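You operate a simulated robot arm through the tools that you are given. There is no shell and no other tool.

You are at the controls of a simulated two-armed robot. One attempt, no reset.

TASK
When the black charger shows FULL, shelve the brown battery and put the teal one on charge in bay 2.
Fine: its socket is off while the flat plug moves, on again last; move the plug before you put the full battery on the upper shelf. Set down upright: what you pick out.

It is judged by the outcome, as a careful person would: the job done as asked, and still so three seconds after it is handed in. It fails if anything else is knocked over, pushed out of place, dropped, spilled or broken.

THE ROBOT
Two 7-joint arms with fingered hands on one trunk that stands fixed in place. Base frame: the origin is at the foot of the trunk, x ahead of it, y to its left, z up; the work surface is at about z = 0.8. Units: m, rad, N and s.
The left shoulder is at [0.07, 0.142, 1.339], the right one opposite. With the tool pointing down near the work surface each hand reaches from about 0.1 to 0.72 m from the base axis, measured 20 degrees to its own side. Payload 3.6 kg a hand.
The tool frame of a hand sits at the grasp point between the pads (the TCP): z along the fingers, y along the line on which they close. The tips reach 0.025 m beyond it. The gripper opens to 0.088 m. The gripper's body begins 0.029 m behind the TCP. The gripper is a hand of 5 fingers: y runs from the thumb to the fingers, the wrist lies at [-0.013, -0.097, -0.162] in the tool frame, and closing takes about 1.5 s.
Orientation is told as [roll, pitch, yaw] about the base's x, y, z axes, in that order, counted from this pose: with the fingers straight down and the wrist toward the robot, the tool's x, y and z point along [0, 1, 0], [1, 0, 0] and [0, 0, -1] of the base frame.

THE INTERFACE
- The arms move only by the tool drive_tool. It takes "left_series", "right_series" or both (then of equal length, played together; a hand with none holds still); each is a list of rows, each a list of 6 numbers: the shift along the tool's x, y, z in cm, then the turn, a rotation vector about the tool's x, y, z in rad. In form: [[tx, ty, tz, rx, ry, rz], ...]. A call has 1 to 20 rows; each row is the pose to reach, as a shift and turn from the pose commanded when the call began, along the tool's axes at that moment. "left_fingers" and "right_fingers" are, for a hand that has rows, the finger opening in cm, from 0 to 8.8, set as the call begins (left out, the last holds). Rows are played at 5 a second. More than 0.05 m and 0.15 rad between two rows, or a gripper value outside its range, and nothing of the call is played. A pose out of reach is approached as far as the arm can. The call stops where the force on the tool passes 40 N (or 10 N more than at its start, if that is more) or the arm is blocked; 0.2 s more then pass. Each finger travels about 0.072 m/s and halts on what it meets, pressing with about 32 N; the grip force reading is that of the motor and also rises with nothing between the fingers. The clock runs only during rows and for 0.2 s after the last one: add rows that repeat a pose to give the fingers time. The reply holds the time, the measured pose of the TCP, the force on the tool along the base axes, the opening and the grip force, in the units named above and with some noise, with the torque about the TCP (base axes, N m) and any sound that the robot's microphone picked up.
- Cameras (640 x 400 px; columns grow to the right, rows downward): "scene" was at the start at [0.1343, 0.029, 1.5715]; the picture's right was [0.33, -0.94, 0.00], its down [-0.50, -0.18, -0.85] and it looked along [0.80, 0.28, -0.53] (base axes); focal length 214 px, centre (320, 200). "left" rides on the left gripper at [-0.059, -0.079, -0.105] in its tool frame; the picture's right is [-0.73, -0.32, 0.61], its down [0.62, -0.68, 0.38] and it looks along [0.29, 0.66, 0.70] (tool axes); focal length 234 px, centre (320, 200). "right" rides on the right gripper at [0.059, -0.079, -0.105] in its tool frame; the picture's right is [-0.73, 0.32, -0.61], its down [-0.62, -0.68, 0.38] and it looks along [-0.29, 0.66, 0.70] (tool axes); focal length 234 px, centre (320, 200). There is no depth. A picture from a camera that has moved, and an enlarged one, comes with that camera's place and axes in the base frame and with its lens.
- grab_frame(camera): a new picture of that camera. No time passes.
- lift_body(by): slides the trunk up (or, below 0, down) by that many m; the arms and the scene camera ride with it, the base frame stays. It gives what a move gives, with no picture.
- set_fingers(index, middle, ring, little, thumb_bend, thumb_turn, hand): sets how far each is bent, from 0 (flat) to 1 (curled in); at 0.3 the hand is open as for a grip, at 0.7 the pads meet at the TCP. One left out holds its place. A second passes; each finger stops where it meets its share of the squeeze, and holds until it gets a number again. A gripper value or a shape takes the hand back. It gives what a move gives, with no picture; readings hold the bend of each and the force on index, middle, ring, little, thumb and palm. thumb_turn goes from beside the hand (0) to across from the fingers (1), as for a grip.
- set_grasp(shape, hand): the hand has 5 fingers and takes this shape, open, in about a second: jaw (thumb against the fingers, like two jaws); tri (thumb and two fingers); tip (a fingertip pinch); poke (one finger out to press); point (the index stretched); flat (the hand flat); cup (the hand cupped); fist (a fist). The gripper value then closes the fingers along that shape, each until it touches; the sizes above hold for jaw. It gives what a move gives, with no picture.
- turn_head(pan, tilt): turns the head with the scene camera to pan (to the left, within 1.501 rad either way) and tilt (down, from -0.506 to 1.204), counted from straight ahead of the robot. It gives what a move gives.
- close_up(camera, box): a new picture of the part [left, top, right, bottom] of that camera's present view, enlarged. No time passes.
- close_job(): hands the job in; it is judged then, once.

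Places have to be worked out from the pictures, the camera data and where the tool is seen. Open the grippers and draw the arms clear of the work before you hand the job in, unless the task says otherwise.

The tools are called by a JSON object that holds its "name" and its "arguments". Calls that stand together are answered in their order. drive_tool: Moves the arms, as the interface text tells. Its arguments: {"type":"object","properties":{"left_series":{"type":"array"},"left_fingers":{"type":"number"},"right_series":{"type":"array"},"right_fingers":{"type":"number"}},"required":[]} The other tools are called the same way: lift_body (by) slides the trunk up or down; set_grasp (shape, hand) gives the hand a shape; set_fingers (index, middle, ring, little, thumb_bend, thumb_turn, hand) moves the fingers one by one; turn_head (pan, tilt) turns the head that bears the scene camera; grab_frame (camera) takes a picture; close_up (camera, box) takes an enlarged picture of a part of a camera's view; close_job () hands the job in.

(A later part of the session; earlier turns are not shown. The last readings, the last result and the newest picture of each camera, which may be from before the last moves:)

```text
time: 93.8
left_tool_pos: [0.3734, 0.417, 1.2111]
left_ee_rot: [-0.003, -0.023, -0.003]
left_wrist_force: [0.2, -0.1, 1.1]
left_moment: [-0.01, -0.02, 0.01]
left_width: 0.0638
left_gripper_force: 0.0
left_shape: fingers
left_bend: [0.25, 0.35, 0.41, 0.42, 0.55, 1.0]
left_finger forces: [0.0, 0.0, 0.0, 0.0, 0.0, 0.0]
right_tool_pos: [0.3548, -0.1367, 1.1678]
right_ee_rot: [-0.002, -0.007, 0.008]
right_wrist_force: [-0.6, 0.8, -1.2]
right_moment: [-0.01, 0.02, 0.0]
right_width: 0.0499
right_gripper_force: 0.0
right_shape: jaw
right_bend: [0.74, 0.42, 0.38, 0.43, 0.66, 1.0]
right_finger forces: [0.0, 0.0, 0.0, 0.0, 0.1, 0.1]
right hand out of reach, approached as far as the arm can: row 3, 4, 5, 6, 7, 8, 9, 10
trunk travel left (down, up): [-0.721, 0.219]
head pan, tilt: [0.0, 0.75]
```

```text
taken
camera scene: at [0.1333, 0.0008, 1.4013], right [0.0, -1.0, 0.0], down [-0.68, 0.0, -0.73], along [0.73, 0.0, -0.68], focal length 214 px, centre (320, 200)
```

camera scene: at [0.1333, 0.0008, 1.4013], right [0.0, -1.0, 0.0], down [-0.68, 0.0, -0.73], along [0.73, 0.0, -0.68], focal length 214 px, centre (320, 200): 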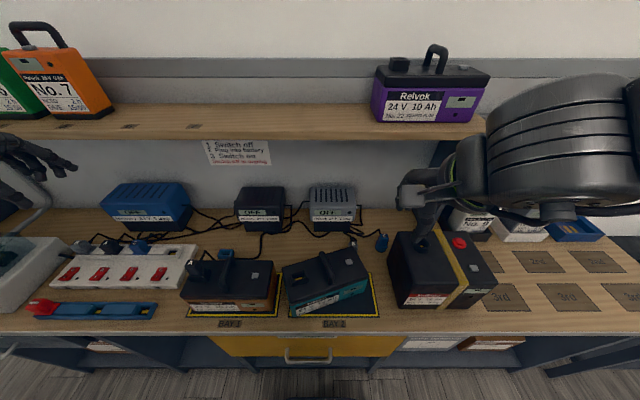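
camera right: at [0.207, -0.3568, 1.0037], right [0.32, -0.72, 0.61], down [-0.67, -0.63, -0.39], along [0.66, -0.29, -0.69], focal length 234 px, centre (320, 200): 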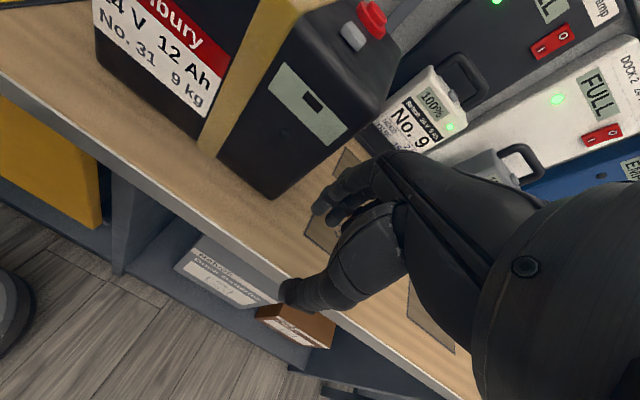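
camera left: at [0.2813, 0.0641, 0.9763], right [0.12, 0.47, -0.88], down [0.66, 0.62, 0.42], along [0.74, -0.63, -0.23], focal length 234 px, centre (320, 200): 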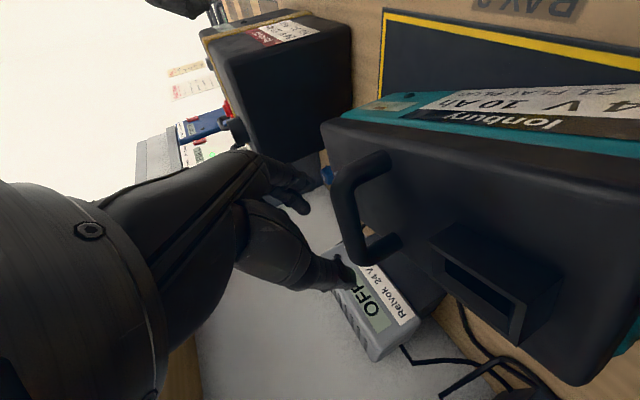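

Both views are clear. I turn the right hand to yaw +90° above the teal's handle, with manually preset finger openings.

{"name": "set_fingers", "arguments": {"hand": "right", "index": 0.4, "middle": 0.4, "ring": 0.4, "little": 0.42, "thumb_bend": 0.55, "thumb_turn": 1.0}}

{"name": "drive_tool", "arguments": {"right_series": [[0.9, 0.4, 0, 0, 0, -0.143], [1.8, 0.8, 0, 0, 0, -0.286], [2.7, 1.2, 0, 0, 0, -0.429], [3.6, 1.6, 0, 0, 0, -0.571], [4.5, 2, 0, 0, 0, -0.714], [5.4, 2.4, 0, 0, 0, -0.857], [6.3, 2.8, 0, 0, 0, -1.0], [7.2, 3.2, 0, 0, 0, -1.143], [8.1, 3.6, 0, 0, 0, -1.286], [9, 4, 0, 0, 0, -1.428], [10, 4, 0, 0, 0, -1.571], [11, 4, 0, 0, 0, -1.7]]}}

{"name": "grab_frame", "arguments": {"camera": "scene"}}

{"name": "grab_frame", "arguments": {"camera": "right"}}

```text
time: 94.8
left_tool_pos: [0.3733, 0.4155, 1.2111]
left_ee_rot: [-0.002, -0.024, -0.005]
left_wrist_force: [-0.4, 0.1, -0.6]
left_moment: [-0.02, -0.02, 0.0]
left_width: 0.0636
left_gripper_force: 0.2
left_shape: fingers
left_bend: [0.25, 0.35, 0.41, 0.42, 0.55, 1.0]
left_finger forces: [0.0, 0.0, 0.0, 0.0, 0.1, 0.1]
right_tool_pos: [0.3544, -0.1391, 1.1668]
right_ee_rot: [-0.004, -0.007, 0.007]
right_wrist_force: [-0.1, -0.5, -0.2]
right_moment: [0.01, -0.01, 0.03]
right_width: 0.0467
right_gripper_force: 0.0
right_shape: fingers
right_bend: [0.4, 0.4, 0.4, 0.42, 0.55, 1.0]
right_finger forces: [0.0, 0.0, 0.1, 0.0, 0.0, 0.0]
trunk travel left (down, up): [-0.721, 0.219]
head pan, tilt: [0.0, 0.75]
```

```text
time: 97.4
left_tool_pos: [0.3717, 0.4162, 1.2118]
left_ee_rot: [0.002, -0.022, -0.005]
left_wrist_force: [-0.2, 0.4, 0.5]
left_moment: [0.0, -0.01, -0.01]
left_width: 0.0636
left_gripper_force: 0.1
left_shape: fingers
left_bend: [0.25, 0.35, 0.41, 0.42, 0.55, 1.0]
left_finger forces: [0.0, 0.1, 0.1, 0.0, 0.0, 0.1]
right_tool_pos: [0.2672, 0.0319, 1.1521]
right_ee_rot: [-0.025, -0.001, 1.666]
right_wrist_force: [0.7, -0.4, 0.2]
right_moment: [0.03, -0.01, -0.03]
right_width: 0.0469
right_gripper_force: 0.0
right_shape: fingers
right_bend: [0.4, 0.4, 0.4, 0.42, 0.55, 1.0]
right_finger forces: [0.0, 0.0, 0.1, 0.0, 0.0, 0.1]
right hand out of reach, approached as far as the arm can: row 9, 10, 11, 12
trunk travel left (down, up): [-0.721, 0.219]
head pan, tilt: [0.0, 0.75]
```

```text
taken
camera scene: at [0.1321, -0.0007, 1.4014], right [0.0, -1.0, 0.0], down [-0.68, 0.0, -0.73], along [0.73, 0.0, -0.68], focal length 214 px, centre (320, 200)
```

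scene: 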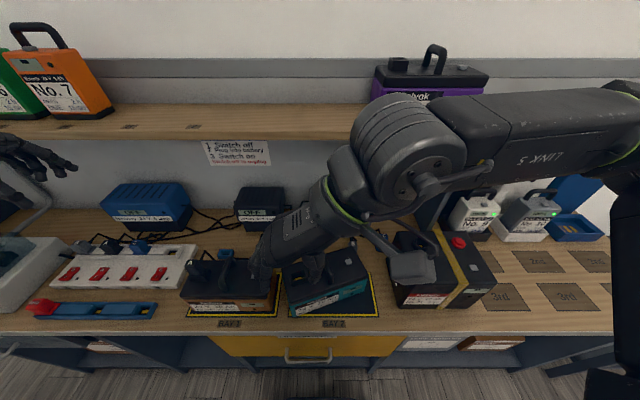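

```text
taken
camera right: at [0.2128, -0.0521, 1.2546], right [0.68, 0.39, 0.62], down [0.7, -0.62, -0.37], along [0.24, 0.68, -0.69], focal length 234 px, centre (320, 200)
```

right: 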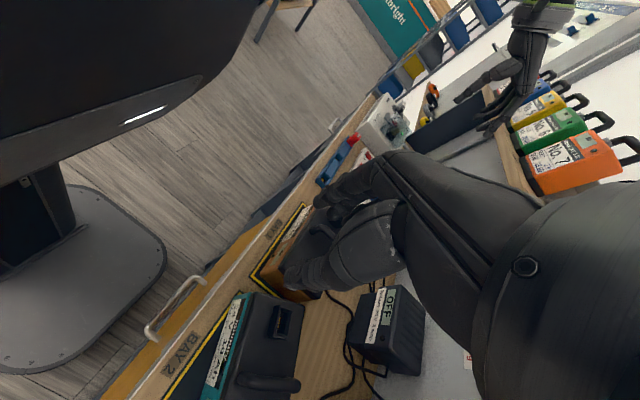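

Yaw +90° isn't reachable there for the right arm at this height; the palm-inward yaw (≈ −1.3) should be natural for reaching down. I turn back through yaw 0.

{"name": "drive_tool", "arguments": {"right_series": [[-0.6, -1.5, 0, 0, 0, 0.139], [-1.1, -3, 0, 0, 0, 0.278], [-1.7, -4.5, 0, 0, 0, 0.417], [-2.2, -6, 0, 0, 0, 0.556], [-2.8, -7.5, 0, 0, 0, 0.694], [-3.3, -9, 0, 0, 0, 0.833], [-3.9, -10.5, 0, 0, 0, 0.972], [-4.4, -12, 0, 0, 0, 1.11], [-5, -13.5, 0, 0, 0, 1.25], [-5.5, -15, 0, 0, 0, 1.39], [-6.1, -16.5, 0, 0, 0, 1.528], [-6.6, -17.9, 0, 0, 0, 1.666]]}}

{"name": "drive_tool", "arguments": {"right_series": [[1, 0.5, 0, 0, 0, 0.14], [2, 1, 0, 0, 0, 0.28], [3, 1.5, 0, 0, 0, 0.42], [4, 2, 0, 0, 0, 0.56], [5, 2.5, 0, 0, 0, 0.7], [6, 3, 0, 0, 0, 0.84], [7, 3.5, 0, 0, 0, 0.98], [8, 4, 0, 0, 0, 1.12], [9, 4.5, 0, 0, 0, 1.24], [10, 4.5, 0, 0, 0, 1.24]]}}

{"name": "grab_frame", "arguments": {"camera": "scene"}}

{"name": "grab_frame", "arguments": {"camera": "right"}}

```text
time: 100.0
left_tool_pos: [0.3736, 0.4157, 1.2124]
left_ee_rot: [-0.002, -0.023, -0.005]
left_wrist_force: [-0.4, -0.6, -0.3]
left_moment: [-0.03, 0.02, 0.0]
left_width: 0.0637
left_gripper_force: 0.2
left_shape: fingers
left_bend: [0.25, 0.35, 0.41, 0.42, 0.55, 1.0]
left_finger forces: [0.1, 0.0, 0.0, 0.0, 0.0, 0.0]
right_tool_pos: [0.3613, -0.1372, 1.1567]
right_ee_rot: [-0.003, -0.006, 0.041]
right_wrist_force: [0.1, 0.2, 0.6]
right_moment: [0.02, 0.0, -0.02]
right_width: 0.047
right_gripper_force: 0.0
right_shape: fingers
right_bend: [0.4, 0.4, 0.4, 0.42, 0.55, 1.0]
right_finger forces: [0.1, 0.0, 0.0, 0.1, 0.0, 0.0]
right hand out of reach, approached as far as the arm can: row 7, 8, 9, 10, 11, 12
trunk travel left (down, up): [-0.721, 0.219]
head pan, tilt: [0.0, 0.75]
```

```text
time: 102.2
left_tool_pos: [0.3722, 0.416, 1.2111]
left_ee_rot: [-0.001, -0.024, -0.004]
left_wrist_force: [0.2, 0.7, 0.1]
left_moment: [0.01, 0.05, 0.0]
left_width: 0.0635
left_gripper_force: 0.1
left_shape: fingers
left_bend: [0.25, 0.35, 0.41, 0.42, 0.55, 1.0]
left_finger forces: [0.1, 0.0, 0.0, 0.1, 0.1, 0.1]
right_tool_pos: [0.3653, -0.2243, 1.1187]
right_ee_rot: [0.037, 0.035, -1.176]
right_wrist_force: [0.3, 0.4, 0.0]
right_moment: [0.02, 0.03, 0.0]
right_width: 0.0473
right_gripper_force: 0.1
right_shape: fingers
right_bend: [0.4, 0.4, 0.4, 0.42, 0.55, 1.0]
right_finger forces: [0.1, 0.0, 0.0, 0.0, 0.0, 0.1]
right hand out of reach, approached as far as the arm can: row 4, 5, 6, 7, 8, 9, 10
trunk travel left (down, up): [-0.721, 0.219]
head pan, tilt: [0.0, 0.75]
```

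```text
taken
camera scene: at [0.1326, -0.0004, 1.4014], right [0.0, -1.0, 0.0], down [-0.68, 0.0, -0.73], along [0.73, 0.0, -0.68], focal length 214 px, centre (320, 200)
```

scene: 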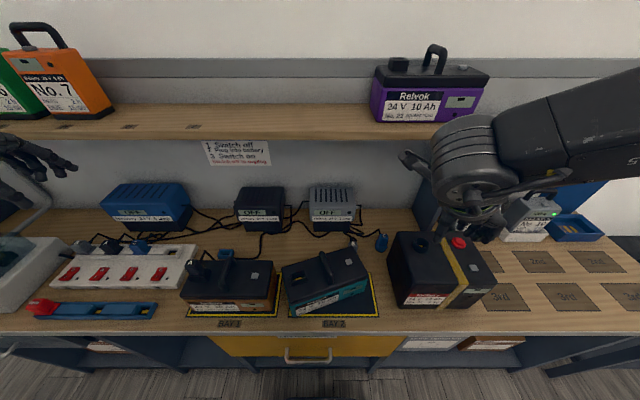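

```text
taken
camera right: at [0.3877, -0.1326, 1.2282], right [-0.56, -0.6, 0.57], down [-0.83, 0.41, -0.38], along [0.0, -0.68, -0.73], focal length 234 px, centre (320, 200)
```

right: 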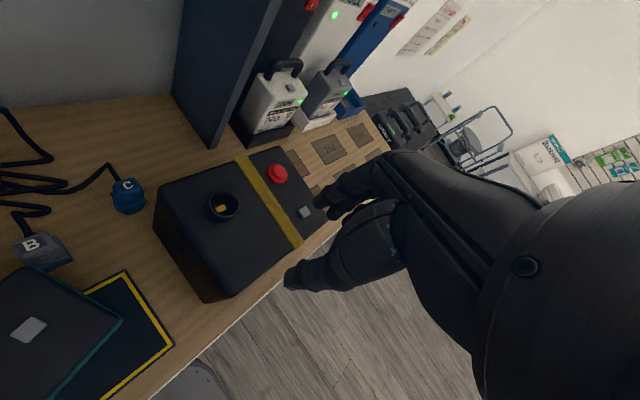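

That branch drifts right. Alternative: grip the teal handle lengthwise with the naturally reachable yaw ≈ +0.33 (thumb at the front post, fingers at the back post) and turn it. I rotate the right hand to yaw 0.33 above the handle with fingers fully open.

{"name": "set_grasp", "arguments": {"shape": "jaw", "hand": "right"}}

{"name": "drive_tool", "arguments": {"right_series": [[0.9, -1.3, 0, 0, 0, -0.137], [1.8, -2.6, 0, 0, 0, -0.274], [2.7, -4, 0, 0, 0, -0.411], [3.6, -5.3, 0, 0, 0, -0.548], [4.5, -6.7, 0, 0, 0, -0.685], [5.4, -8, 0, 0, 0, -0.822], [6.3, -9.3, 0, 0, 0, -0.959], [7.2, -10.6, 0, 0, 0, -1.096], [8.1, -12, 0, 0, 0, -1.233], [9, -13.3, 0, 0, 0, -1.37], [9.9, -14.7, 0, 0, 0, -1.507]]}}

{"name": "grab_frame", "arguments": {"camera": "right"}}

{"name": "grab_frame", "arguments": {"camera": "scene"}}

```text
time: 103.1
left_tool_pos: [0.3719, 0.4148, 1.2123]
left_ee_rot: [-0.002, -0.023, -0.005]
left_wrist_force: [0.2, 0.6, -0.9]
left_moment: [0.02, -0.02, 0.0]
left_width: 0.0636
left_gripper_force: 0.3
left_shape: fingers
left_bend: [0.25, 0.35, 0.41, 0.42, 0.55, 1.0]
left_finger forces: [0.0, 0.1, 0.0, 0.1, 0.0, 0.0]
right_tool_pos: [0.366, -0.2247, 1.1184]
right_ee_rot: [0.034, 0.037, -1.173]
right_wrist_force: [0.1, -0.6, 0.4]
right_moment: [-0.02, 0.0, 0.0]
right_width: 0.0876
right_gripper_force: 0.1
right_shape: jaw
right_bend: [0.3, 0.3, 0.3, 0.3, 0.3, 0.98]
right_finger forces: [0.0, 0.1, 0.0, 0.1, 0.1, 0.0]
trunk travel left (down, up): [-0.721, 0.219]
head pan, tilt: [0.0, 0.75]
```

```text
time: 105.5
left_tool_pos: [0.3738, 0.4156, 1.2112]
left_ee_rot: [-0.001, -0.023, -0.006]
left_wrist_force: [-0.1, 0.1, 0.3]
left_moment: [-0.02, -0.02, 0.03]
left_width: 0.0638
left_gripper_force: 0.1
left_shape: fingers
left_bend: [0.25, 0.35, 0.41, 0.42, 0.55, 1.0]
left_finger forces: [0.0, 0.0, 0.1, 0.0, 0.0, 0.0]
right_tool_pos: [0.4037, -0.0454, 1.1241]
right_ee_rot: [0.039, -0.034, 0.334]
right_wrist_force: [-0.3, -0.2, 0.7]
right_moment: [-0.04, -0.03, -0.01]
right_width: 0.0875
right_gripper_force: 0.1
right_shape: jaw
right_bend: [0.3, 0.3, 0.3, 0.3, 0.3, 0.98]
right_finger forces: [0.0, 0.0, 0.0, 0.0, 0.1, 0.0]
trunk travel left (down, up): [-0.721, 0.219]
head pan, tilt: [0.0, 0.75]
```

```text
taken
camera right: at [0.3068, -0.0211, 1.2273], right [0.53, -0.61, 0.59], down [-0.43, -0.79, -0.43], along [0.73, -0.03, -0.68], focal length 234 px, centre (320, 200)
```

right: 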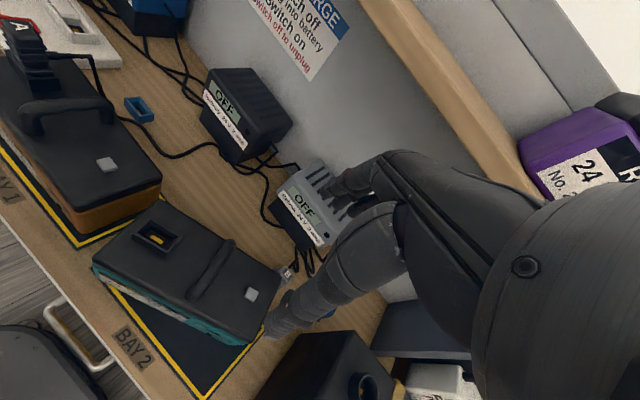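

```text
taken
camera scene: at [0.1335, -0.0005, 1.4013], right [0.0, -1.0, 0.0], down [-0.68, 0.0, -0.73], along [0.73, 0.0, -0.68], focal length 214 px, centre (320, 200)
```

scene: 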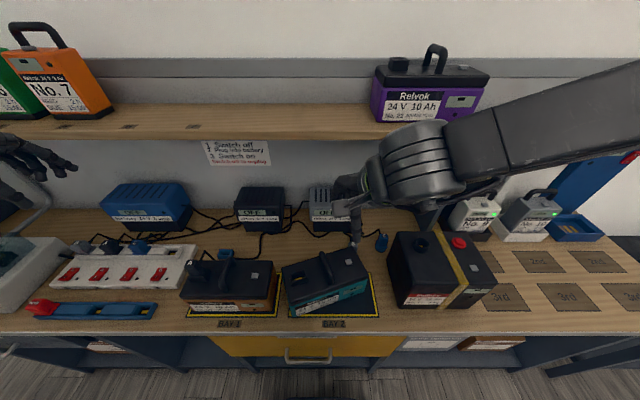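

Right hand is at yaw 0.334 over bay 2. Zoom in the right camera for the handle's ends.

{"name": "close_up", "arguments": {"camera": "right", "box": [90, 190, 310, 350]}}

```text
2.50 times, centred on (200, 270) of right
camera zoom: at [0.3068, -0.0211, 1.2273], right [0.53, -0.61, 0.59], down [-0.43, -0.79, -0.43], along [0.73, -0.03, -0.68], focal length 585 px, centre (620, 25)
```

zoom: 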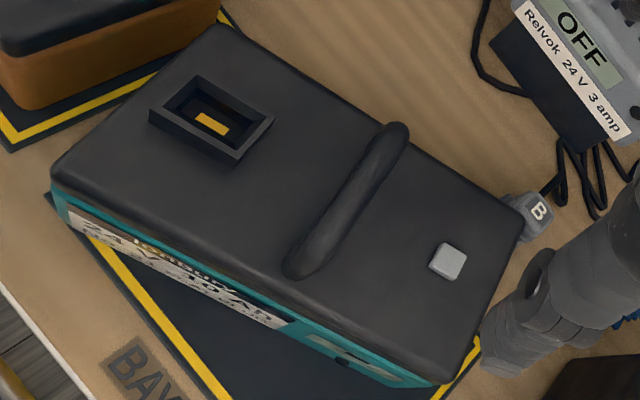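

The handle is too long for a lengthwise pinch. Instead I'll nudge the battery with one fingertip: pushing its back face near the right-back corner toward the robot rotates it clockwise and brings it back, as needed. Setting the right hand to poke with only the index out, and yaw to 0.

{"name": "set_grasp", "arguments": {"shape": "poke", "hand": "right"}}

{"name": "set_fingers", "arguments": {"hand": "right", "middle": 1.0}}

{"name": "drive_tool", "arguments": {"right_series": [[-0.5, 2, 0, -0.02, 0.01, 0.11], [-1, 4, 0, -0.03, 0.02, 0.22], [-1.5, 6, 0, -0.04, 0.03, 0.334], [-2, 8.5, 0, -0.04, 0.03, 0.334]]}}

{"name": "grab_frame", "arguments": {"camera": "right"}}

{"name": "grab_frame", "arguments": {"camera": "scene"}}

```text
time: 106.4
left_tool_pos: [0.3728, 0.4156, 1.2118]
left_ee_rot: [-0.003, -0.023, -0.005]
left_wrist_force: [0.6, 0.9, -0.4]
left_moment: [-0.01, 0.01, 0.01]
left_width: 0.0636
left_gripper_force: 0.0
left_shape: fingers
left_bend: [0.25, 0.35, 0.41, 0.42, 0.55, 1.0]
left_finger forces: [0.0, 0.1, 0.0, 0.0, 0.1, 0.0]
right_tool_pos: [0.4011, -0.0471, 1.1232]
right_ee_rot: [0.039, -0.034, 0.331]
right_wrist_force: [0.3, 0.3, -0.5]
right_moment: [-0.04, -0.03, 0.01]
right_width: 0.0
right_gripper_force: 0.0
right_shape: poke
right_bend: [0.7, 0.7, 0.99, 0.99, 1.0, 1.0]
right_finger forces: [0.0, 0.0, 0.1, 0.0, 0.0, 0.1]
trunk travel left (down, up): [-0.721, 0.219]
head pan, tilt: [0.0, 0.75]
```

```text
time: 107.4
left_tool_pos: [0.3739, 0.4162, 1.2118]
left_ee_rot: [-0.003, -0.022, -0.006]
left_wrist_force: [-0.4, -0.1, 0.0]
left_moment: [-0.02, 0.0, -0.03]
left_width: 0.0635
left_gripper_force: 0.1
left_shape: fingers
left_bend: [0.25, 0.35, 0.41, 0.42, 0.55, 1.0]
left_finger forces: [0.1, 0.0, 0.1, 0.0, 0.0, 0.0]
right_tool_pos: [0.4022, -0.0478, 1.1226]
right_ee_rot: [0.04, -0.032, 0.331]
right_wrist_force: [0.0, -0.7, -0.1]
right_moment: [0.0, -0.01, -0.02]
right_width: 0.0228
right_gripper_force: 0.2
right_shape: fingers
right_bend: [0.7, 1.0, 0.99, 0.99, 1.0, 1.0]
right_finger forces: [0.0, 0.0, 0.1, 0.0, 0.0, 0.0]
trunk travel left (down, up): [-0.721, 0.219]
head pan, tilt: [0.0, 0.75]
```

```text
time: 108.4
left_tool_pos: [0.3741, 0.4149, 1.2117]
left_ee_rot: [0.0, -0.021, -0.006]
left_wrist_force: [0.6, -0.6, 0.1]
left_moment: [0.0, -0.01, 0.01]
left_width: 0.0637
left_gripper_force: 0.0
left_shape: fingers
left_bend: [0.25, 0.35, 0.41, 0.42, 0.55, 1.0]
left_finger forces: [0.0, 0.1, 0.0, 0.0, 0.0, 0.0]
right_tool_pos: [0.4881, -0.0432, 1.1254]
right_ee_rot: [0.085, -0.051, -0.006]
right_wrist_force: [-0.6, 0.0, 0.2]
right_moment: [0.0, -0.02, 0.03]
right_width: 0.0229
right_gripper_force: 0.1
right_shape: fingers
right_bend: [0.7, 1.0, 0.99, 0.99, 1.0, 1.0]
right_finger forces: [0.1, 0.0, 0.0, 0.0, 0.0, 0.0]
trunk travel left (down, up): [-0.721, 0.219]
head pan, tilt: [0.0, 0.75]
```

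```text
taken
camera right: at [0.4044, 0.0078, 1.2296], right [0.29, -0.78, 0.56], down [-0.66, -0.58, -0.47], along [0.69, -0.23, -0.68], focal length 234 px, centre (320, 200)
```

right: 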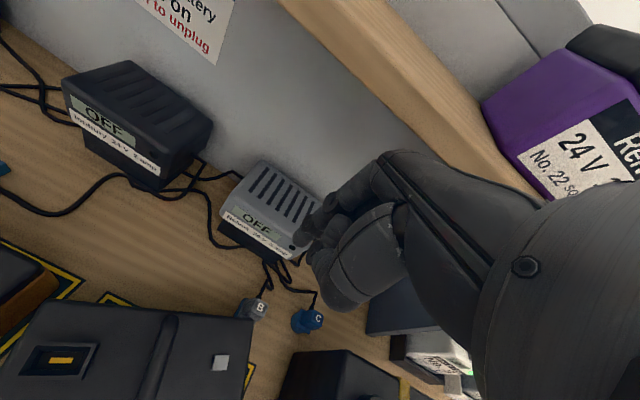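

```text
taken
camera scene: at [0.1338, -0.0009, 1.4013], right [0.0, -1.0, 0.0], down [-0.68, 0.0, -0.73], along [0.73, 0.0, -0.68], focal length 214 px, centre (320, 200)
```

scene: 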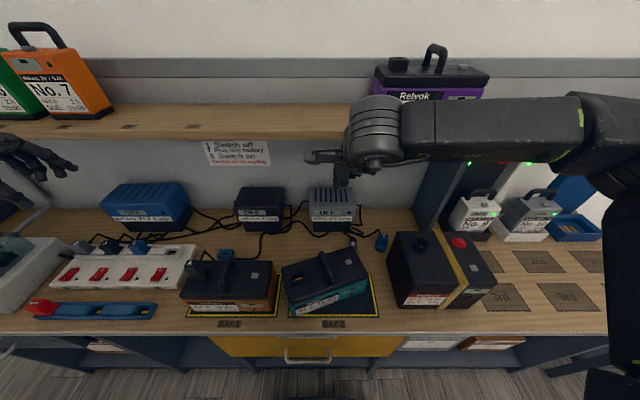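

I correct the small tilt, move the fingertip behind the battery's back face at about (0.505, −0.055), clear of plug B at (0.525, −0.10), and descend.

{"name": "drive_tool", "arguments": {"right_series": [[-0.6, 0.6, 2, 0.025, -0.04, 0], [-1.3, 1.2, 5, 0.051, -0.085, 0], [-1.8, 1.7, 9, 0.051, -0.085, 0], [-1.8, 1.7, 13, 0.051, -0.085, 0]]}}

{"name": "grab_frame", "arguments": {"camera": "right"}}

{"name": "close_up", "arguments": {"camera": "scene", "box": [240, 140, 440, 320]}}

```text
time: 109.4
left_tool_pos: [0.3732, 0.4149, 1.2128]
left_ee_rot: [0.001, -0.019, -0.006]
left_wrist_force: [-0.1, 0.1, -0.8]
left_moment: [-0.01, 0.0, 0.01]
left_width: 0.0636
left_gripper_force: 0.1
left_shape: fingers
left_bend: [0.25, 0.35, 0.41, 0.42, 0.55, 1.0]
left_finger forces: [0.2, 0.1, 0.0, 0.0, 0.0, 0.0]
right_tool_pos: [0.5012, -0.0844, 1.0105]
right_ee_rot: [0.0, -0.003, -0.003]
right_wrist_force: [0.3, 0.3, -0.5]
right_moment: [-0.03, -0.01, 0.0]
right_width: 0.0225
right_gripper_force: 0.2
right_shape: fingers
right_bend: [0.7, 1.0, 0.99, 0.99, 1.0, 1.0]
right_finger forces: [0.1, 0.0, 0.0, 0.0, 0.0, 0.0]
right hand out of reach, approached as far as the arm can: row 1, 2, 3, 4
trunk travel left (down, up): [-0.721, 0.219]
head pan, tilt: [0.0, 0.75]
```

```text
taken
camera right: at [0.4222, -0.0255, 1.1148], right [0.32, -0.73, 0.61], down [-0.68, -0.62, -0.38], along [0.66, -0.29, -0.69], focal length 234 px, centre (320, 200)
```

right: 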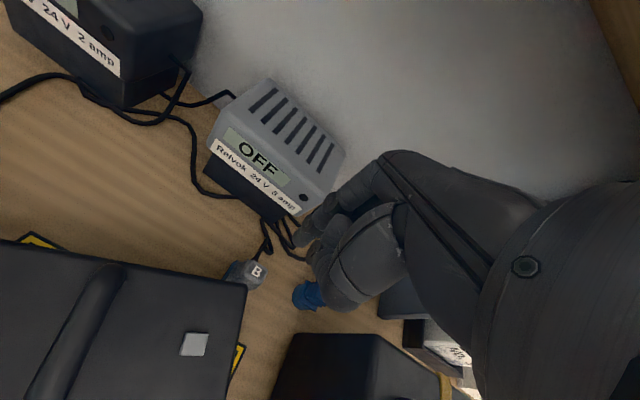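

```text
2.22 times, centred on (340, 230) of scene
camera zoom: at [0.1334, -0.001, 1.4013], right [0.0, -1.0, 0.0], down [-0.68, 0.0, -0.73], along [0.73, 0.0, -0.68], focal length 477 px, centre (276, 133)
```

zoom: 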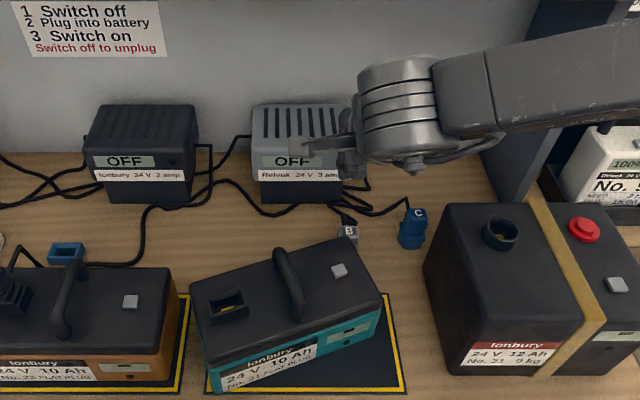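

The hand drifted to y = −0.084 at yaw 0. With some positive yaw it reaches further left, so I turn to yaw 0.4 and shift toward (0.507, −0.06).

{"name": "drive_tool", "arguments": {"right_series": [[0.6, 0.2, 0, 0, 0, -0.1], [1.2, 0.4, 0, 0, 0, -0.2], [1.8, 0.6, 0, 0, 0, -0.3], [2.4, 0.6, 0, 0, 0, -0.4], [2.4, 0.6, 0, 0, 0, -0.4]]}}

{"name": "grab_frame", "arguments": {"camera": "right"}}

```text
time: 110.6
left_tool_pos: [0.3727, 0.4159, 1.2122]
left_ee_rot: [0.0, -0.022, -0.005]
left_wrist_force: [-0.7, 0.1, -0.5]
left_moment: [-0.01, 0.0, -0.01]
left_width: 0.0639
left_gripper_force: 0.1
left_shape: fingers
left_bend: [0.25, 0.35, 0.41, 0.42, 0.55, 1.0]
left_finger forces: [0.0, 0.0, 0.0, 0.1, 0.0, 0.0]
right_tool_pos: [0.5054, -0.0607, 1.0124]
right_ee_rot: [-0.002, -0.001, 0.399]
right_wrist_force: [-0.8, -0.2, -0.7]
right_moment: [-0.02, 0.02, -0.03]
right_width: 0.0229
right_gripper_force: 0.0
right_shape: fingers
right_bend: [0.7, 1.0, 0.99, 0.99, 1.0, 1.0]
right_finger forces: [0.1, 0.0, 0.0, 0.1, 0.0, 0.0]
trunk travel left (down, up): [-0.721, 0.219]
head pan, tilt: [0.0, 0.75]
```

```text
taken
camera right: at [0.4108, -0.0371, 1.1165], right [0.58, -0.54, 0.61], down [-0.39, -0.84, -0.38], along [0.72, -0.01, -0.69], focal length 234 px, centre (320, 200)
```

right: 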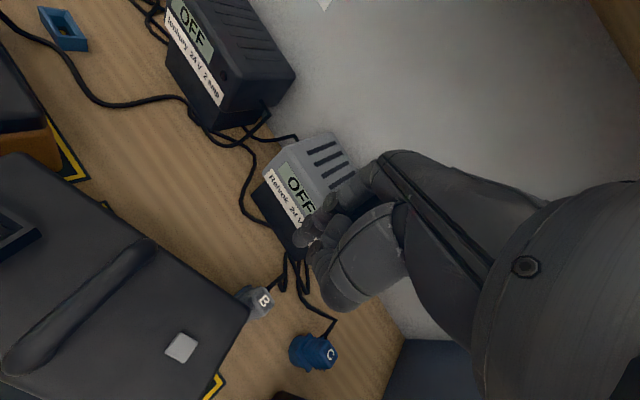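

In reach. Descending behind the battery, first to TCP z≈0.925, and checking clearances.

{"name": "drive_tool", "arguments": {"right_series": [[0, 0, 3, 0, 0, 0], [0, 0, 6, 0, 0, 0], [0, 0, 8.7, 0, 0, 0]]}}

{"name": "grab_frame", "arguments": {"camera": "right"}}

{"name": "close_up", "arguments": {"camera": "scene", "box": [270, 150, 430, 310]}}

```text
time: 111.4
left_tool_pos: [0.3733, 0.4163, 1.2121]
left_ee_rot: [0.001, -0.023, -0.005]
left_wrist_force: [-0.3, 0.8, 0.0]
left_moment: [-0.01, -0.01, 0.0]
left_width: 0.0637
left_gripper_force: 0.1
left_shape: fingers
left_bend: [0.25, 0.35, 0.41, 0.42, 0.55, 1.0]
left_finger forces: [0.0, 0.0, 0.1, 0.0, 0.0, 0.0]
right_tool_pos: [0.4971, -0.0868, 0.9477]
right_ee_rot: [-0.001, -0.002, 0.399]
right_wrist_force: [0.4, -0.7, 0.0]
right_moment: [0.0, 0.0, 0.0]
right_width: 0.0228
right_gripper_force: 0.2
right_shape: fingers
right_bend: [0.7, 1.0, 0.99, 0.99, 1.0, 1.0]
right_finger forces: [0.0, 0.0, 0.0, 0.0, 0.1, 0.0]
right hand out of reach, approached as far as the arm can: row 1, 2, 3
trunk travel left (down, up): [-0.721, 0.219]
head pan, tilt: [0.0, 0.75]
```

```text
taken
camera right: at [0.4002, -0.0626, 1.0508], right [0.58, -0.54, 0.61], down [-0.39, -0.84, -0.38], along [0.72, -0.01, -0.69], focal length 234 px, centre (320, 200)
```

right: 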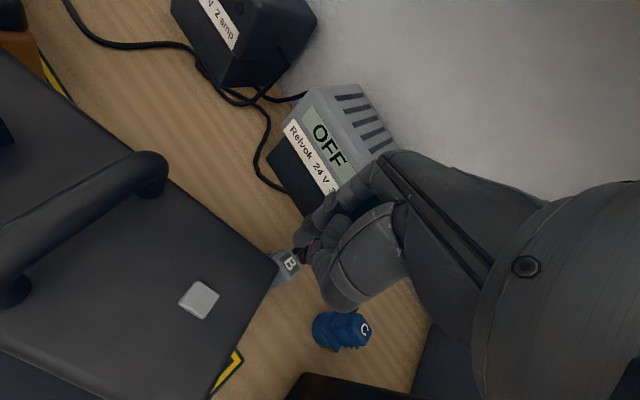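

```text
2.50 times, centred on (350, 230) of scene
camera zoom: at [0.1329, -0.0008, 1.4014], right [0.0, -1.0, 0.0], down [-0.68, 0.0, -0.73], along [0.73, 0.0, -0.68], focal length 536 px, centre (245, 125)
```

zoom: 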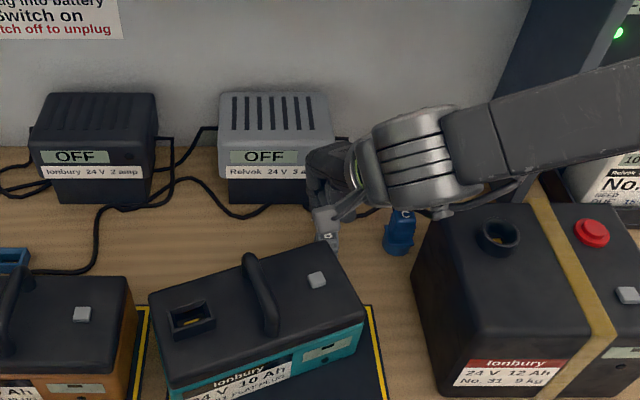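

Lowering with the arm drifts right toward plug B, so I raise it back up and will descend with the trunk instead.

{"name": "drive_tool", "arguments": {"right_series": [[0, 0, -3, 0, 0, 0], [0.7, 0.6, -6, 0, 0, 0], [1.4, 1.2, -9, 0, 0, 0], [2.1, 1.75, -11.2, 0, 0, 0], [2.1, 1.75, -11.2, 0, 0, 0]]}}

{"name": "lift_body", "arguments": {"by": -0.08}}

{"name": "grab_frame", "arguments": {"camera": "right"}}

{"name": "close_up", "arguments": {"camera": "scene", "box": [270, 120, 430, 290]}}

```text
time: 112.6
left_tool_pos: [0.3723, 0.4153, 1.2126]
left_ee_rot: [-0.001, -0.023, -0.006]
left_wrist_force: [-0.9, 0.7, 0.1]
left_moment: [0.01, 0.0, -0.03]
left_width: 0.0635
left_gripper_force: 0.0
left_shape: fingers
left_bend: [0.25, 0.35, 0.41, 0.42, 0.55, 1.0]
left_finger forces: [0.0, 0.0, 0.0, 0.1, 0.1, 0.0]
right_tool_pos: [0.5038, -0.0622, 1.0583]
right_ee_rot: [-0.002, -0.002, 0.397]
right_wrist_force: [0.7, 1.1, 0.1]
right_moment: [0.01, 0.03, -0.02]
right_width: 0.0226
right_gripper_force: 0.1
right_shape: fingers
right_bend: [0.7, 1.0, 0.99, 0.99, 1.0, 1.0]
right_finger forces: [0.1, 0.0, 0.0, 0.1, 0.1, 0.0]
trunk travel left (down, up): [-0.721, 0.219]
head pan, tilt: [0.0, 0.75]
```

```text
time: 113.8
left_tool_pos: [0.3734, 0.4163, 1.1322]
left_ee_rot: [0.0, -0.023, -0.005]
left_wrist_force: [0.0, -0.2, -1.0]
left_moment: [0.0, 0.0, 0.02]
left_width: 0.0636
left_gripper_force: 0.0
left_shape: fingers
left_bend: [0.25, 0.35, 0.41, 0.42, 0.55, 1.0]
left_finger forces: [0.0, 0.1, 0.0, 0.1, 0.0, 0.0]
right_tool_pos: [0.5024, -0.0631, 0.9788]
right_ee_rot: [-0.002, -0.003, 0.396]
right_wrist_force: [-0.3, 0.2, -0.2]
right_moment: [-0.03, 0.01, 0.0]
right_width: 0.0227
right_gripper_force: 0.1
right_shape: fingers
right_bend: [0.7, 1.0, 0.99, 0.99, 1.0, 1.0]
right_finger forces: [0.0, 0.1, 0.0, 0.0, 0.0, 0.0]
trunk travel left (down, up): [-0.641, 0.299]
head pan, tilt: [0.0, 0.75]
```

```text
taken
camera right: at [0.4073, -0.0379, 1.0829], right [0.58, -0.54, 0.61], down [-0.39, -0.84, -0.38], along [0.72, -0.01, -0.69], focal length 234 px, centre (320, 200)
```

right: 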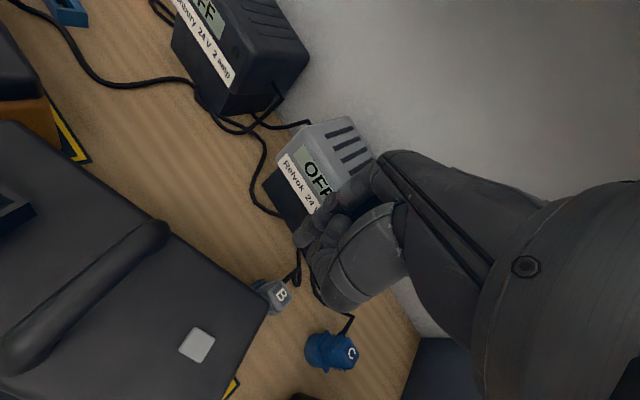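

```text
2.35 times, centred on (350, 205) of scene
camera zoom: at [0.1327, -0.0007, 1.3214], right [0.0, -1.0, 0.0], down [-0.68, 0.0, -0.73], along [0.73, 0.0, -0.68], focal length 505 px, centre (249, 188)
```

zoom: 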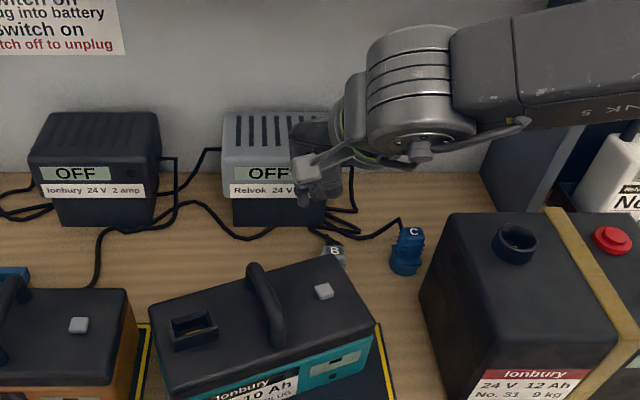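

The hand keeps its position while the trunk lowers. Lowering 7.8 cm more brings the fingertip (z≈0.875) just behind the lid's back edge.

{"name": "lift_body", "arguments": {"by": -0.078}}

{"name": "grab_frame", "arguments": {"camera": "right"}}

{"name": "close_up", "arguments": {"camera": "scene", "box": [260, 120, 420, 280]}}

```text
time: 114.9
left_tool_pos: [0.3728, 0.4155, 1.0538]
left_ee_rot: [0.0, -0.024, -0.008]
left_wrist_force: [-0.7, 0.9, 0.8]
left_moment: [0.05, 0.01, 0.01]
left_width: 0.0639
left_gripper_force: 0.1
left_shape: fingers
left_bend: [0.25, 0.35, 0.41, 0.42, 0.55, 1.0]
left_finger forces: [0.0, 0.0, 0.1, 0.0, 0.1, 0.0]
right_tool_pos: [0.5031, -0.0633, 0.9005]
right_ee_rot: [-0.002, -0.001, 0.397]
right_wrist_force: [0.7, 0.0, -0.4]
right_moment: [0.03, -0.01, 0.01]
right_width: 0.023
right_gripper_force: 0.1
right_shape: fingers
right_bend: [0.7, 1.0, 0.99, 0.99, 1.0, 1.0]
right_finger forces: [0.0, 0.0, 0.0, 0.1, 0.0, 0.0]
trunk travel left (down, up): [-0.563, 0.377]
head pan, tilt: [0.0, 0.75]
```

```text
taken
camera right: at [0.4072, -0.0379, 1.0049], right [0.58, -0.54, 0.61], down [-0.39, -0.84, -0.38], along [0.72, -0.01, -0.69], focal length 234 px, centre (320, 200)
```

right: 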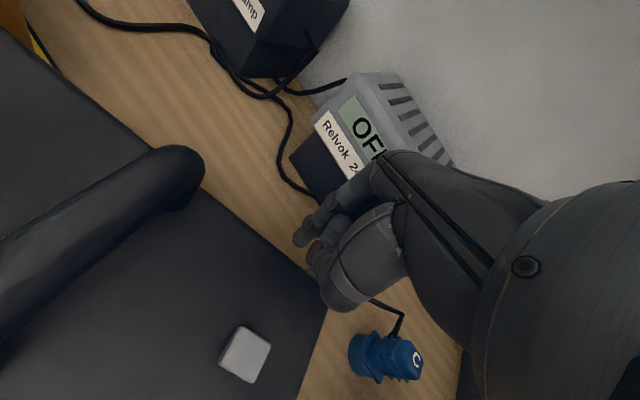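

```text
2.50 times, centred on (340, 200) of scene
camera zoom: at [0.1326, -0.0007, 1.2434], right [0.0, -1.0, 0.0], down [-0.68, 0.0, -0.73], along [0.73, 0.0, -0.68], focal length 536 px, centre (270, 200)
```

zoom: 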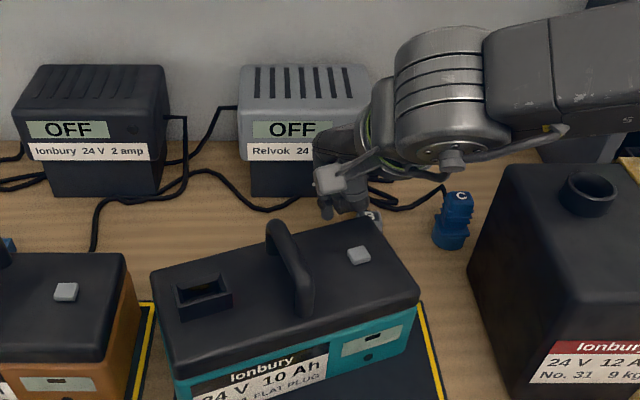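

Fingertip is just behind the lid's back edge. Now I push gently toward the robot (−x) in small steps.

{"name": "drive_tool", "arguments": {"right_series": [[0.23, -0.55, 0, 0, 0, 0], [0.46, -1.1, 0, 0, 0, 0], [0.7, -1.66, 0, 0, 0, 0], [0.93, -2.2, 0, 0, 0, 0]]}}

{"name": "close_up", "arguments": {"camera": "scene", "box": [260, 140, 420, 320]}}

{"name": "grab_frame", "arguments": {"camera": "right"}}

```text
time: 115.9
left_tool_pos: [0.3739, 0.4153, 1.054]
left_ee_rot: [0.001, -0.021, -0.005]
left_wrist_force: [0.1, -0.4, 0.3]
left_moment: [0.02, -0.01, 0.02]
left_width: 0.0638
left_gripper_force: 0.1
left_shape: fingers
left_bend: [0.25, 0.35, 0.41, 0.42, 0.55, 1.0]
left_finger forces: [0.0, 0.1, 0.0, 0.0, 0.1, 0.0]
right_tool_pos: [0.4803, -0.0628, 0.9021]
right_ee_rot: [-0.002, -0.002, 0.397]
right_wrist_force: [4.1, -0.9, 0.6]
right_moment: [0.03, -0.11, -0.05]
right_width: 0.0243
right_gripper_force: 1.8
right_shape: fingers
right_bend: [0.7, 1.0, 0.99, 0.99, 1.0, 1.0]
right_finger forces: [4.3, 0.0, 0.1, 0.1, 0.0, 0.1]
trunk travel left (down, up): [-0.563, 0.377]
head pan, tilt: [0.0, 0.75]
```

```text
2.22 times, centred on (340, 230) of scene
camera zoom: at [0.1337, -0.0009, 1.2433], right [0.0, -1.0, 0.0], down [-0.68, 0.0, -0.73], along [0.73, 0.0, -0.68], focal length 477 px, centre (276, 133)
```

zoom: 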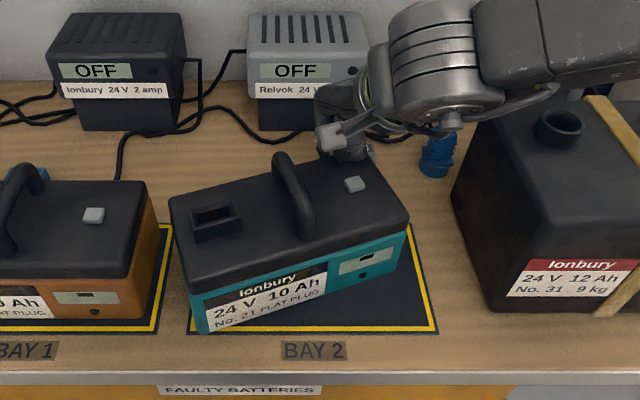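

```text
taken
camera right: at [0.3847, -0.0375, 1.005], right [0.58, -0.54, 0.61], down [-0.39, -0.84, -0.38], along [0.72, -0.01, -0.69], focal length 234 px, centre (320, 200)
```

right: 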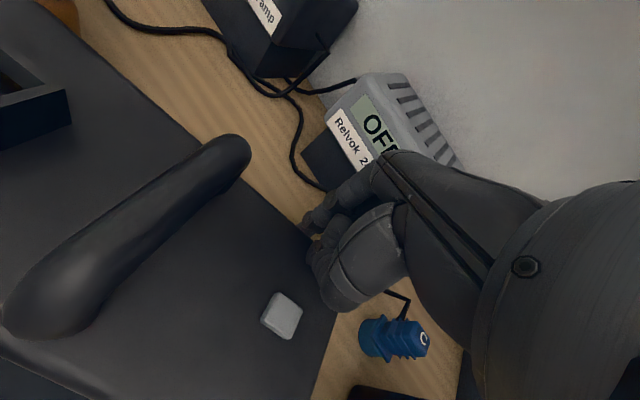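

Contact made (4 N). Continuing the push in small steps.

{"name": "drive_tool", "arguments": {"right_series": [[0.23, -0.55, 0, 0, 0, 0], [0.46, -1.1, 0, 0, 0, 0], [0.7, -1.66, 0, 0, 0, 0], [0.93, -2.2, 0, 0, 0, 0]]}}

{"name": "close_up", "arguments": {"camera": "scene", "box": [260, 140, 420, 320]}}

```text
time: 116.9
left_tool_pos: [0.3733, 0.4155, 1.0541]
left_ee_rot: [0.0, -0.021, -0.006]
left_wrist_force: [-0.3, -1.0, -0.5]
left_moment: [0.0, 0.02, -0.02]
left_width: 0.0637
left_gripper_force: 0.1
left_shape: fingers
left_bend: [0.25, 0.35, 0.41, 0.42, 0.55, 1.0]
left_finger forces: [0.0, 0.1, 0.0, 0.0, 0.1, 0.0]
right_tool_pos: [0.4541, -0.0625, 0.9003]
right_ee_rot: [-0.001, -0.001, 0.398]
right_wrist_force: [4.4, -0.8, 0.5]
right_moment: [0.03, -0.08, -0.02]
right_width: 0.0245
right_gripper_force: 2.0
right_shape: fingers
right_bend: [0.7, 1.0, 0.99, 0.99, 1.0, 1.0]
right_finger forces: [4.3, 0.1, 0.0, 0.0, 0.0, 0.1]
trunk travel left (down, up): [-0.563, 0.377]
head pan, tilt: [0.0, 0.75]
```

```text
2.22 times, centred on (340, 230) of scene
camera zoom: at [0.1333, -0.0008, 1.2433], right [0.0, -1.0, 0.0], down [-0.68, 0.0, -0.73], along [0.73, 0.0, -0.68], focal length 477 px, centre (276, 133)
```

zoom: 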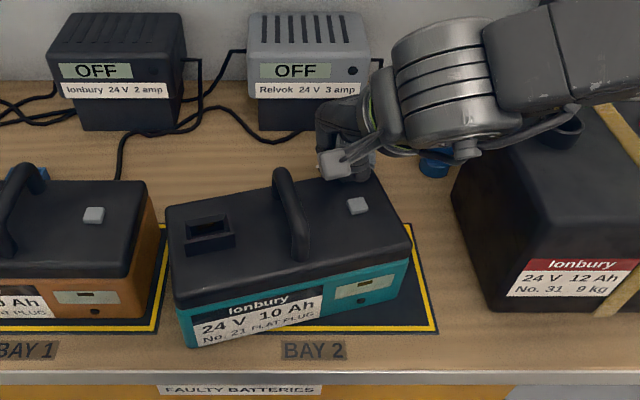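

The battery mostly translated (centre now ≈(0.397, −0.012), yaw ≈0.28). I back off, move the finger closer to the right-back corner for more leverage, and push again.

{"name": "drive_tool", "arguments": {"right_series": [[-0.78, 1.84, 0, 0, 0, 0], [-1.8, 1.4, 0, 0, 0, 0], [-2.81, 0.99, 0, 0, 0, 0], [-2.4, 0.05, 0, 0, 0, 0], [-2.03, -0.85, 0, 0, 0, 0], [-1.64, -1.77, 0, 0, 0, 0], [-1.33, -2.51, 0, 0, 0, 0], [-1.06, -3.15, 0, 0, 0, 0]]}}

{"name": "close_up", "arguments": {"camera": "scene", "box": [260, 140, 420, 320]}}

```text
time: 118.7
left_tool_pos: [0.3736, 0.4155, 1.0537]
left_ee_rot: [-0.001, -0.023, -0.004]
left_wrist_force: [0.6, -0.2, 0.5]
left_moment: [0.0, -0.01, 0.03]
left_width: 0.0636
left_gripper_force: 0.0
left_shape: fingers
left_bend: [0.25, 0.35, 0.41, 0.42, 0.55, 1.0]
left_finger forces: [0.0, 0.0, 0.0, 0.0, 0.0, 0.0]
right_tool_pos: [0.4301, -0.0837, 0.8996]
right_ee_rot: [-0.002, 0.001, 0.396]
right_wrist_force: [2.6, -1.7, 0.7]
right_moment: [-0.01, -0.07, -0.02]
right_width: 0.0242
right_gripper_force: 1.8
right_shape: fingers
right_bend: [0.7, 1.0, 0.99, 0.99, 1.0, 1.0]
right_finger forces: [3.4, 0.0, 0.0, 0.0, 0.0, 0.0]
trunk travel left (down, up): [-0.563, 0.377]
head pan, tilt: [0.0, 0.75]
```

```text
2.22 times, centred on (340, 230) of scene
camera zoom: at [0.1333, -0.0009, 1.2433], right [0.0, -1.0, 0.0], down [-0.68, 0.0, -0.73], along [0.73, 0.0, -0.68], focal length 477 px, centre (276, 133)
```

zoom: 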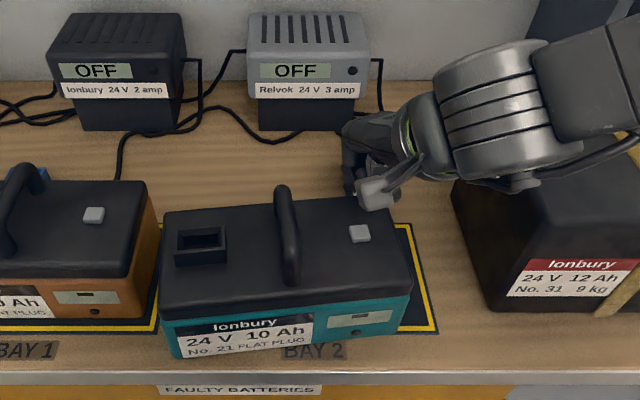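

Yaw is down to ≈0.13, centre ≈(0.372, −0.008). Now the right hand backs off and rises clear; next I'll push from the front-left with the left index.

{"name": "drive_tool", "arguments": {"right_series": [[-0.6, 1.4, 0, 0, 0, 0], [-1.2, 2.8, 0, 0, 0, 0], [-1.2, 2.8, -4, 0, 0, 0], [-1.2, 2.8, -8, 0, 0, 0], [-1.2, 2.8, -12, 0, 0, 0], [-4, 1.8, -15, 0, 0, 0], [-7, 0.8, -17, 0, 0, 0], [-10, -0.2, -18, 0, 0, 0], [-13, -1.2, -18, 0, 0, 0], [-16, -2.2, -18, 0, 0, 0]]}}

{"name": "set_grasp", "arguments": {"shape": "poke", "hand": "left"}}

{"name": "set_fingers", "arguments": {"hand": "left", "middle": 1.0}}

{"name": "grab_frame", "arguments": {"camera": "scene"}}

```text
time: 120.9
left_tool_pos: [0.3721, 0.4155, 1.0543]
left_ee_rot: [0.001, -0.023, -0.005]
left_wrist_force: [0.7, 0.0, 0.3]
left_moment: [0.01, 0.01, 0.02]
left_width: 0.0636
left_gripper_force: 0.0
left_shape: fingers
left_bend: [0.25, 0.35, 0.41, 0.42, 0.55, 1.0]
left_finger forces: [0.0, 0.0, 0.1, 0.1, 0.0, 0.0]
right_tool_pos: [0.4707, -0.241, 1.08]
right_ee_rot: [-0.002, -0.003, 0.397]
right_wrist_force: [0.3, 0.5, 0.2]
right_moment: [0.01, -0.04, 0.0]
right_width: 0.0225
right_gripper_force: 0.1
right_shape: fingers
right_bend: [0.7, 1.0, 0.99, 0.99, 1.0, 1.0]
right_finger forces: [0.0, 0.0, 0.1, 0.0, 0.1, 0.0]
trunk travel left (down, up): [-0.563, 0.377]
head pan, tilt: [0.0, 0.75]
```

```text
time: 121.8
left_tool_pos: [0.3726, 0.4158, 1.0534]
left_ee_rot: [0.0, -0.023, -0.004]
left_wrist_force: [0.5, 0.5, -0.6]
left_moment: [-0.03, 0.02, 0.0]
left_width: 0.0003
left_gripper_force: 0.0
left_shape: poke
left_bend: [0.7, 0.7, 0.99, 0.99, 1.0, 1.0]
left_finger forces: [0.1, 0.0, 0.1, 0.1, 0.0, 0.0]
right_tool_pos: [0.4706, -0.2389, 1.08]
right_ee_rot: [-0.001, -0.001, 0.395]
right_wrist_force: [0.1, -0.3, 0.5]
right_moment: [0.0, 0.02, 0.04]
right_width: 0.0231
right_gripper_force: 0.0
right_shape: fingers
right_bend: [0.7, 1.0, 0.99, 0.99, 1.0, 1.0]
right_finger forces: [0.0, 0.1, 0.1, 0.1, 0.1, 0.0]
trunk travel left (down, up): [-0.563, 0.377]
head pan, tilt: [0.0, 0.75]
```

```text
time: 122.8
left_tool_pos: [0.3744, 0.4154, 1.0536]
left_ee_rot: [-0.002, -0.022, -0.005]
left_wrist_force: [0.2, -0.1, -0.1]
left_moment: [0.0, 0.0, -0.03]
left_width: 0.0228
left_gripper_force: 0.1
left_shape: fingers
left_bend: [0.7, 1.0, 0.99, 0.99, 1.0, 1.0]
left_finger forces: [0.1, 0.0, 0.1, 0.1, 0.0, 0.0]
right_tool_pos: [0.4713, -0.2394, 1.0793]
right_ee_rot: [-0.002, -0.002, 0.396]
right_wrist_force: [-0.3, -0.7, 0.1]
right_moment: [-0.01, -0.01, 0.0]
right_width: 0.0227
right_gripper_force: 0.0
right_shape: fingers
right_bend: [0.7, 1.0, 0.99, 0.99, 1.0, 1.0]
right_finger forces: [0.0, 0.0, 0.0, 0.1, 0.0, 0.0]
trunk travel left (down, up): [-0.563, 0.377]
head pan, tilt: [0.0, 0.75]
```

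```text
taken
camera scene: at [0.1328, -0.0007, 1.2433], right [0.0, -1.0, 0.0], down [-0.68, 0.0, -0.73], along [0.73, 0.0, -0.68], focal length 214 px, centre (320, 200)
```

scene: 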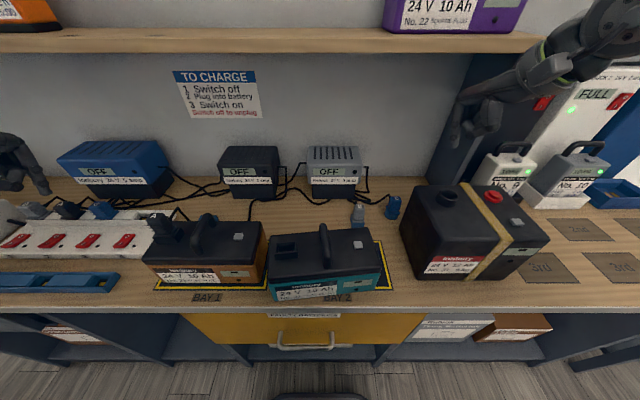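

Clear view. Measuring teal again before the next nudge.

{"name": "close_up", "arguments": {"camera": "scene", "box": [220, 200, 420, 320]}}

```text
3.20 times, centred on (320, 260) of scene
camera zoom: at [0.1328, -0.0007, 1.2433], right [0.0, -1.0, 0.0], down [-0.68, 0.0, -0.73], along [0.73, 0.0, -0.68], focal length 686 px, centre (320, 8)
```

zoom: 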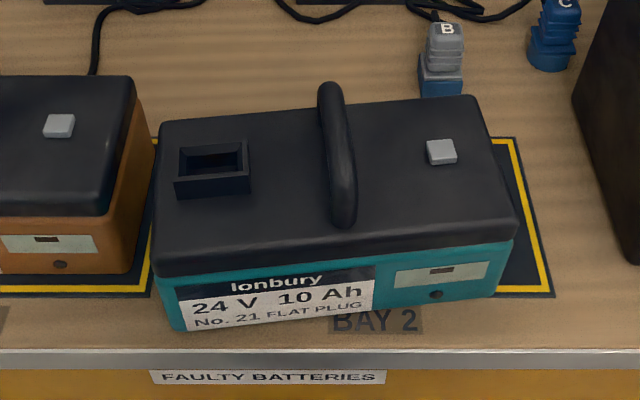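

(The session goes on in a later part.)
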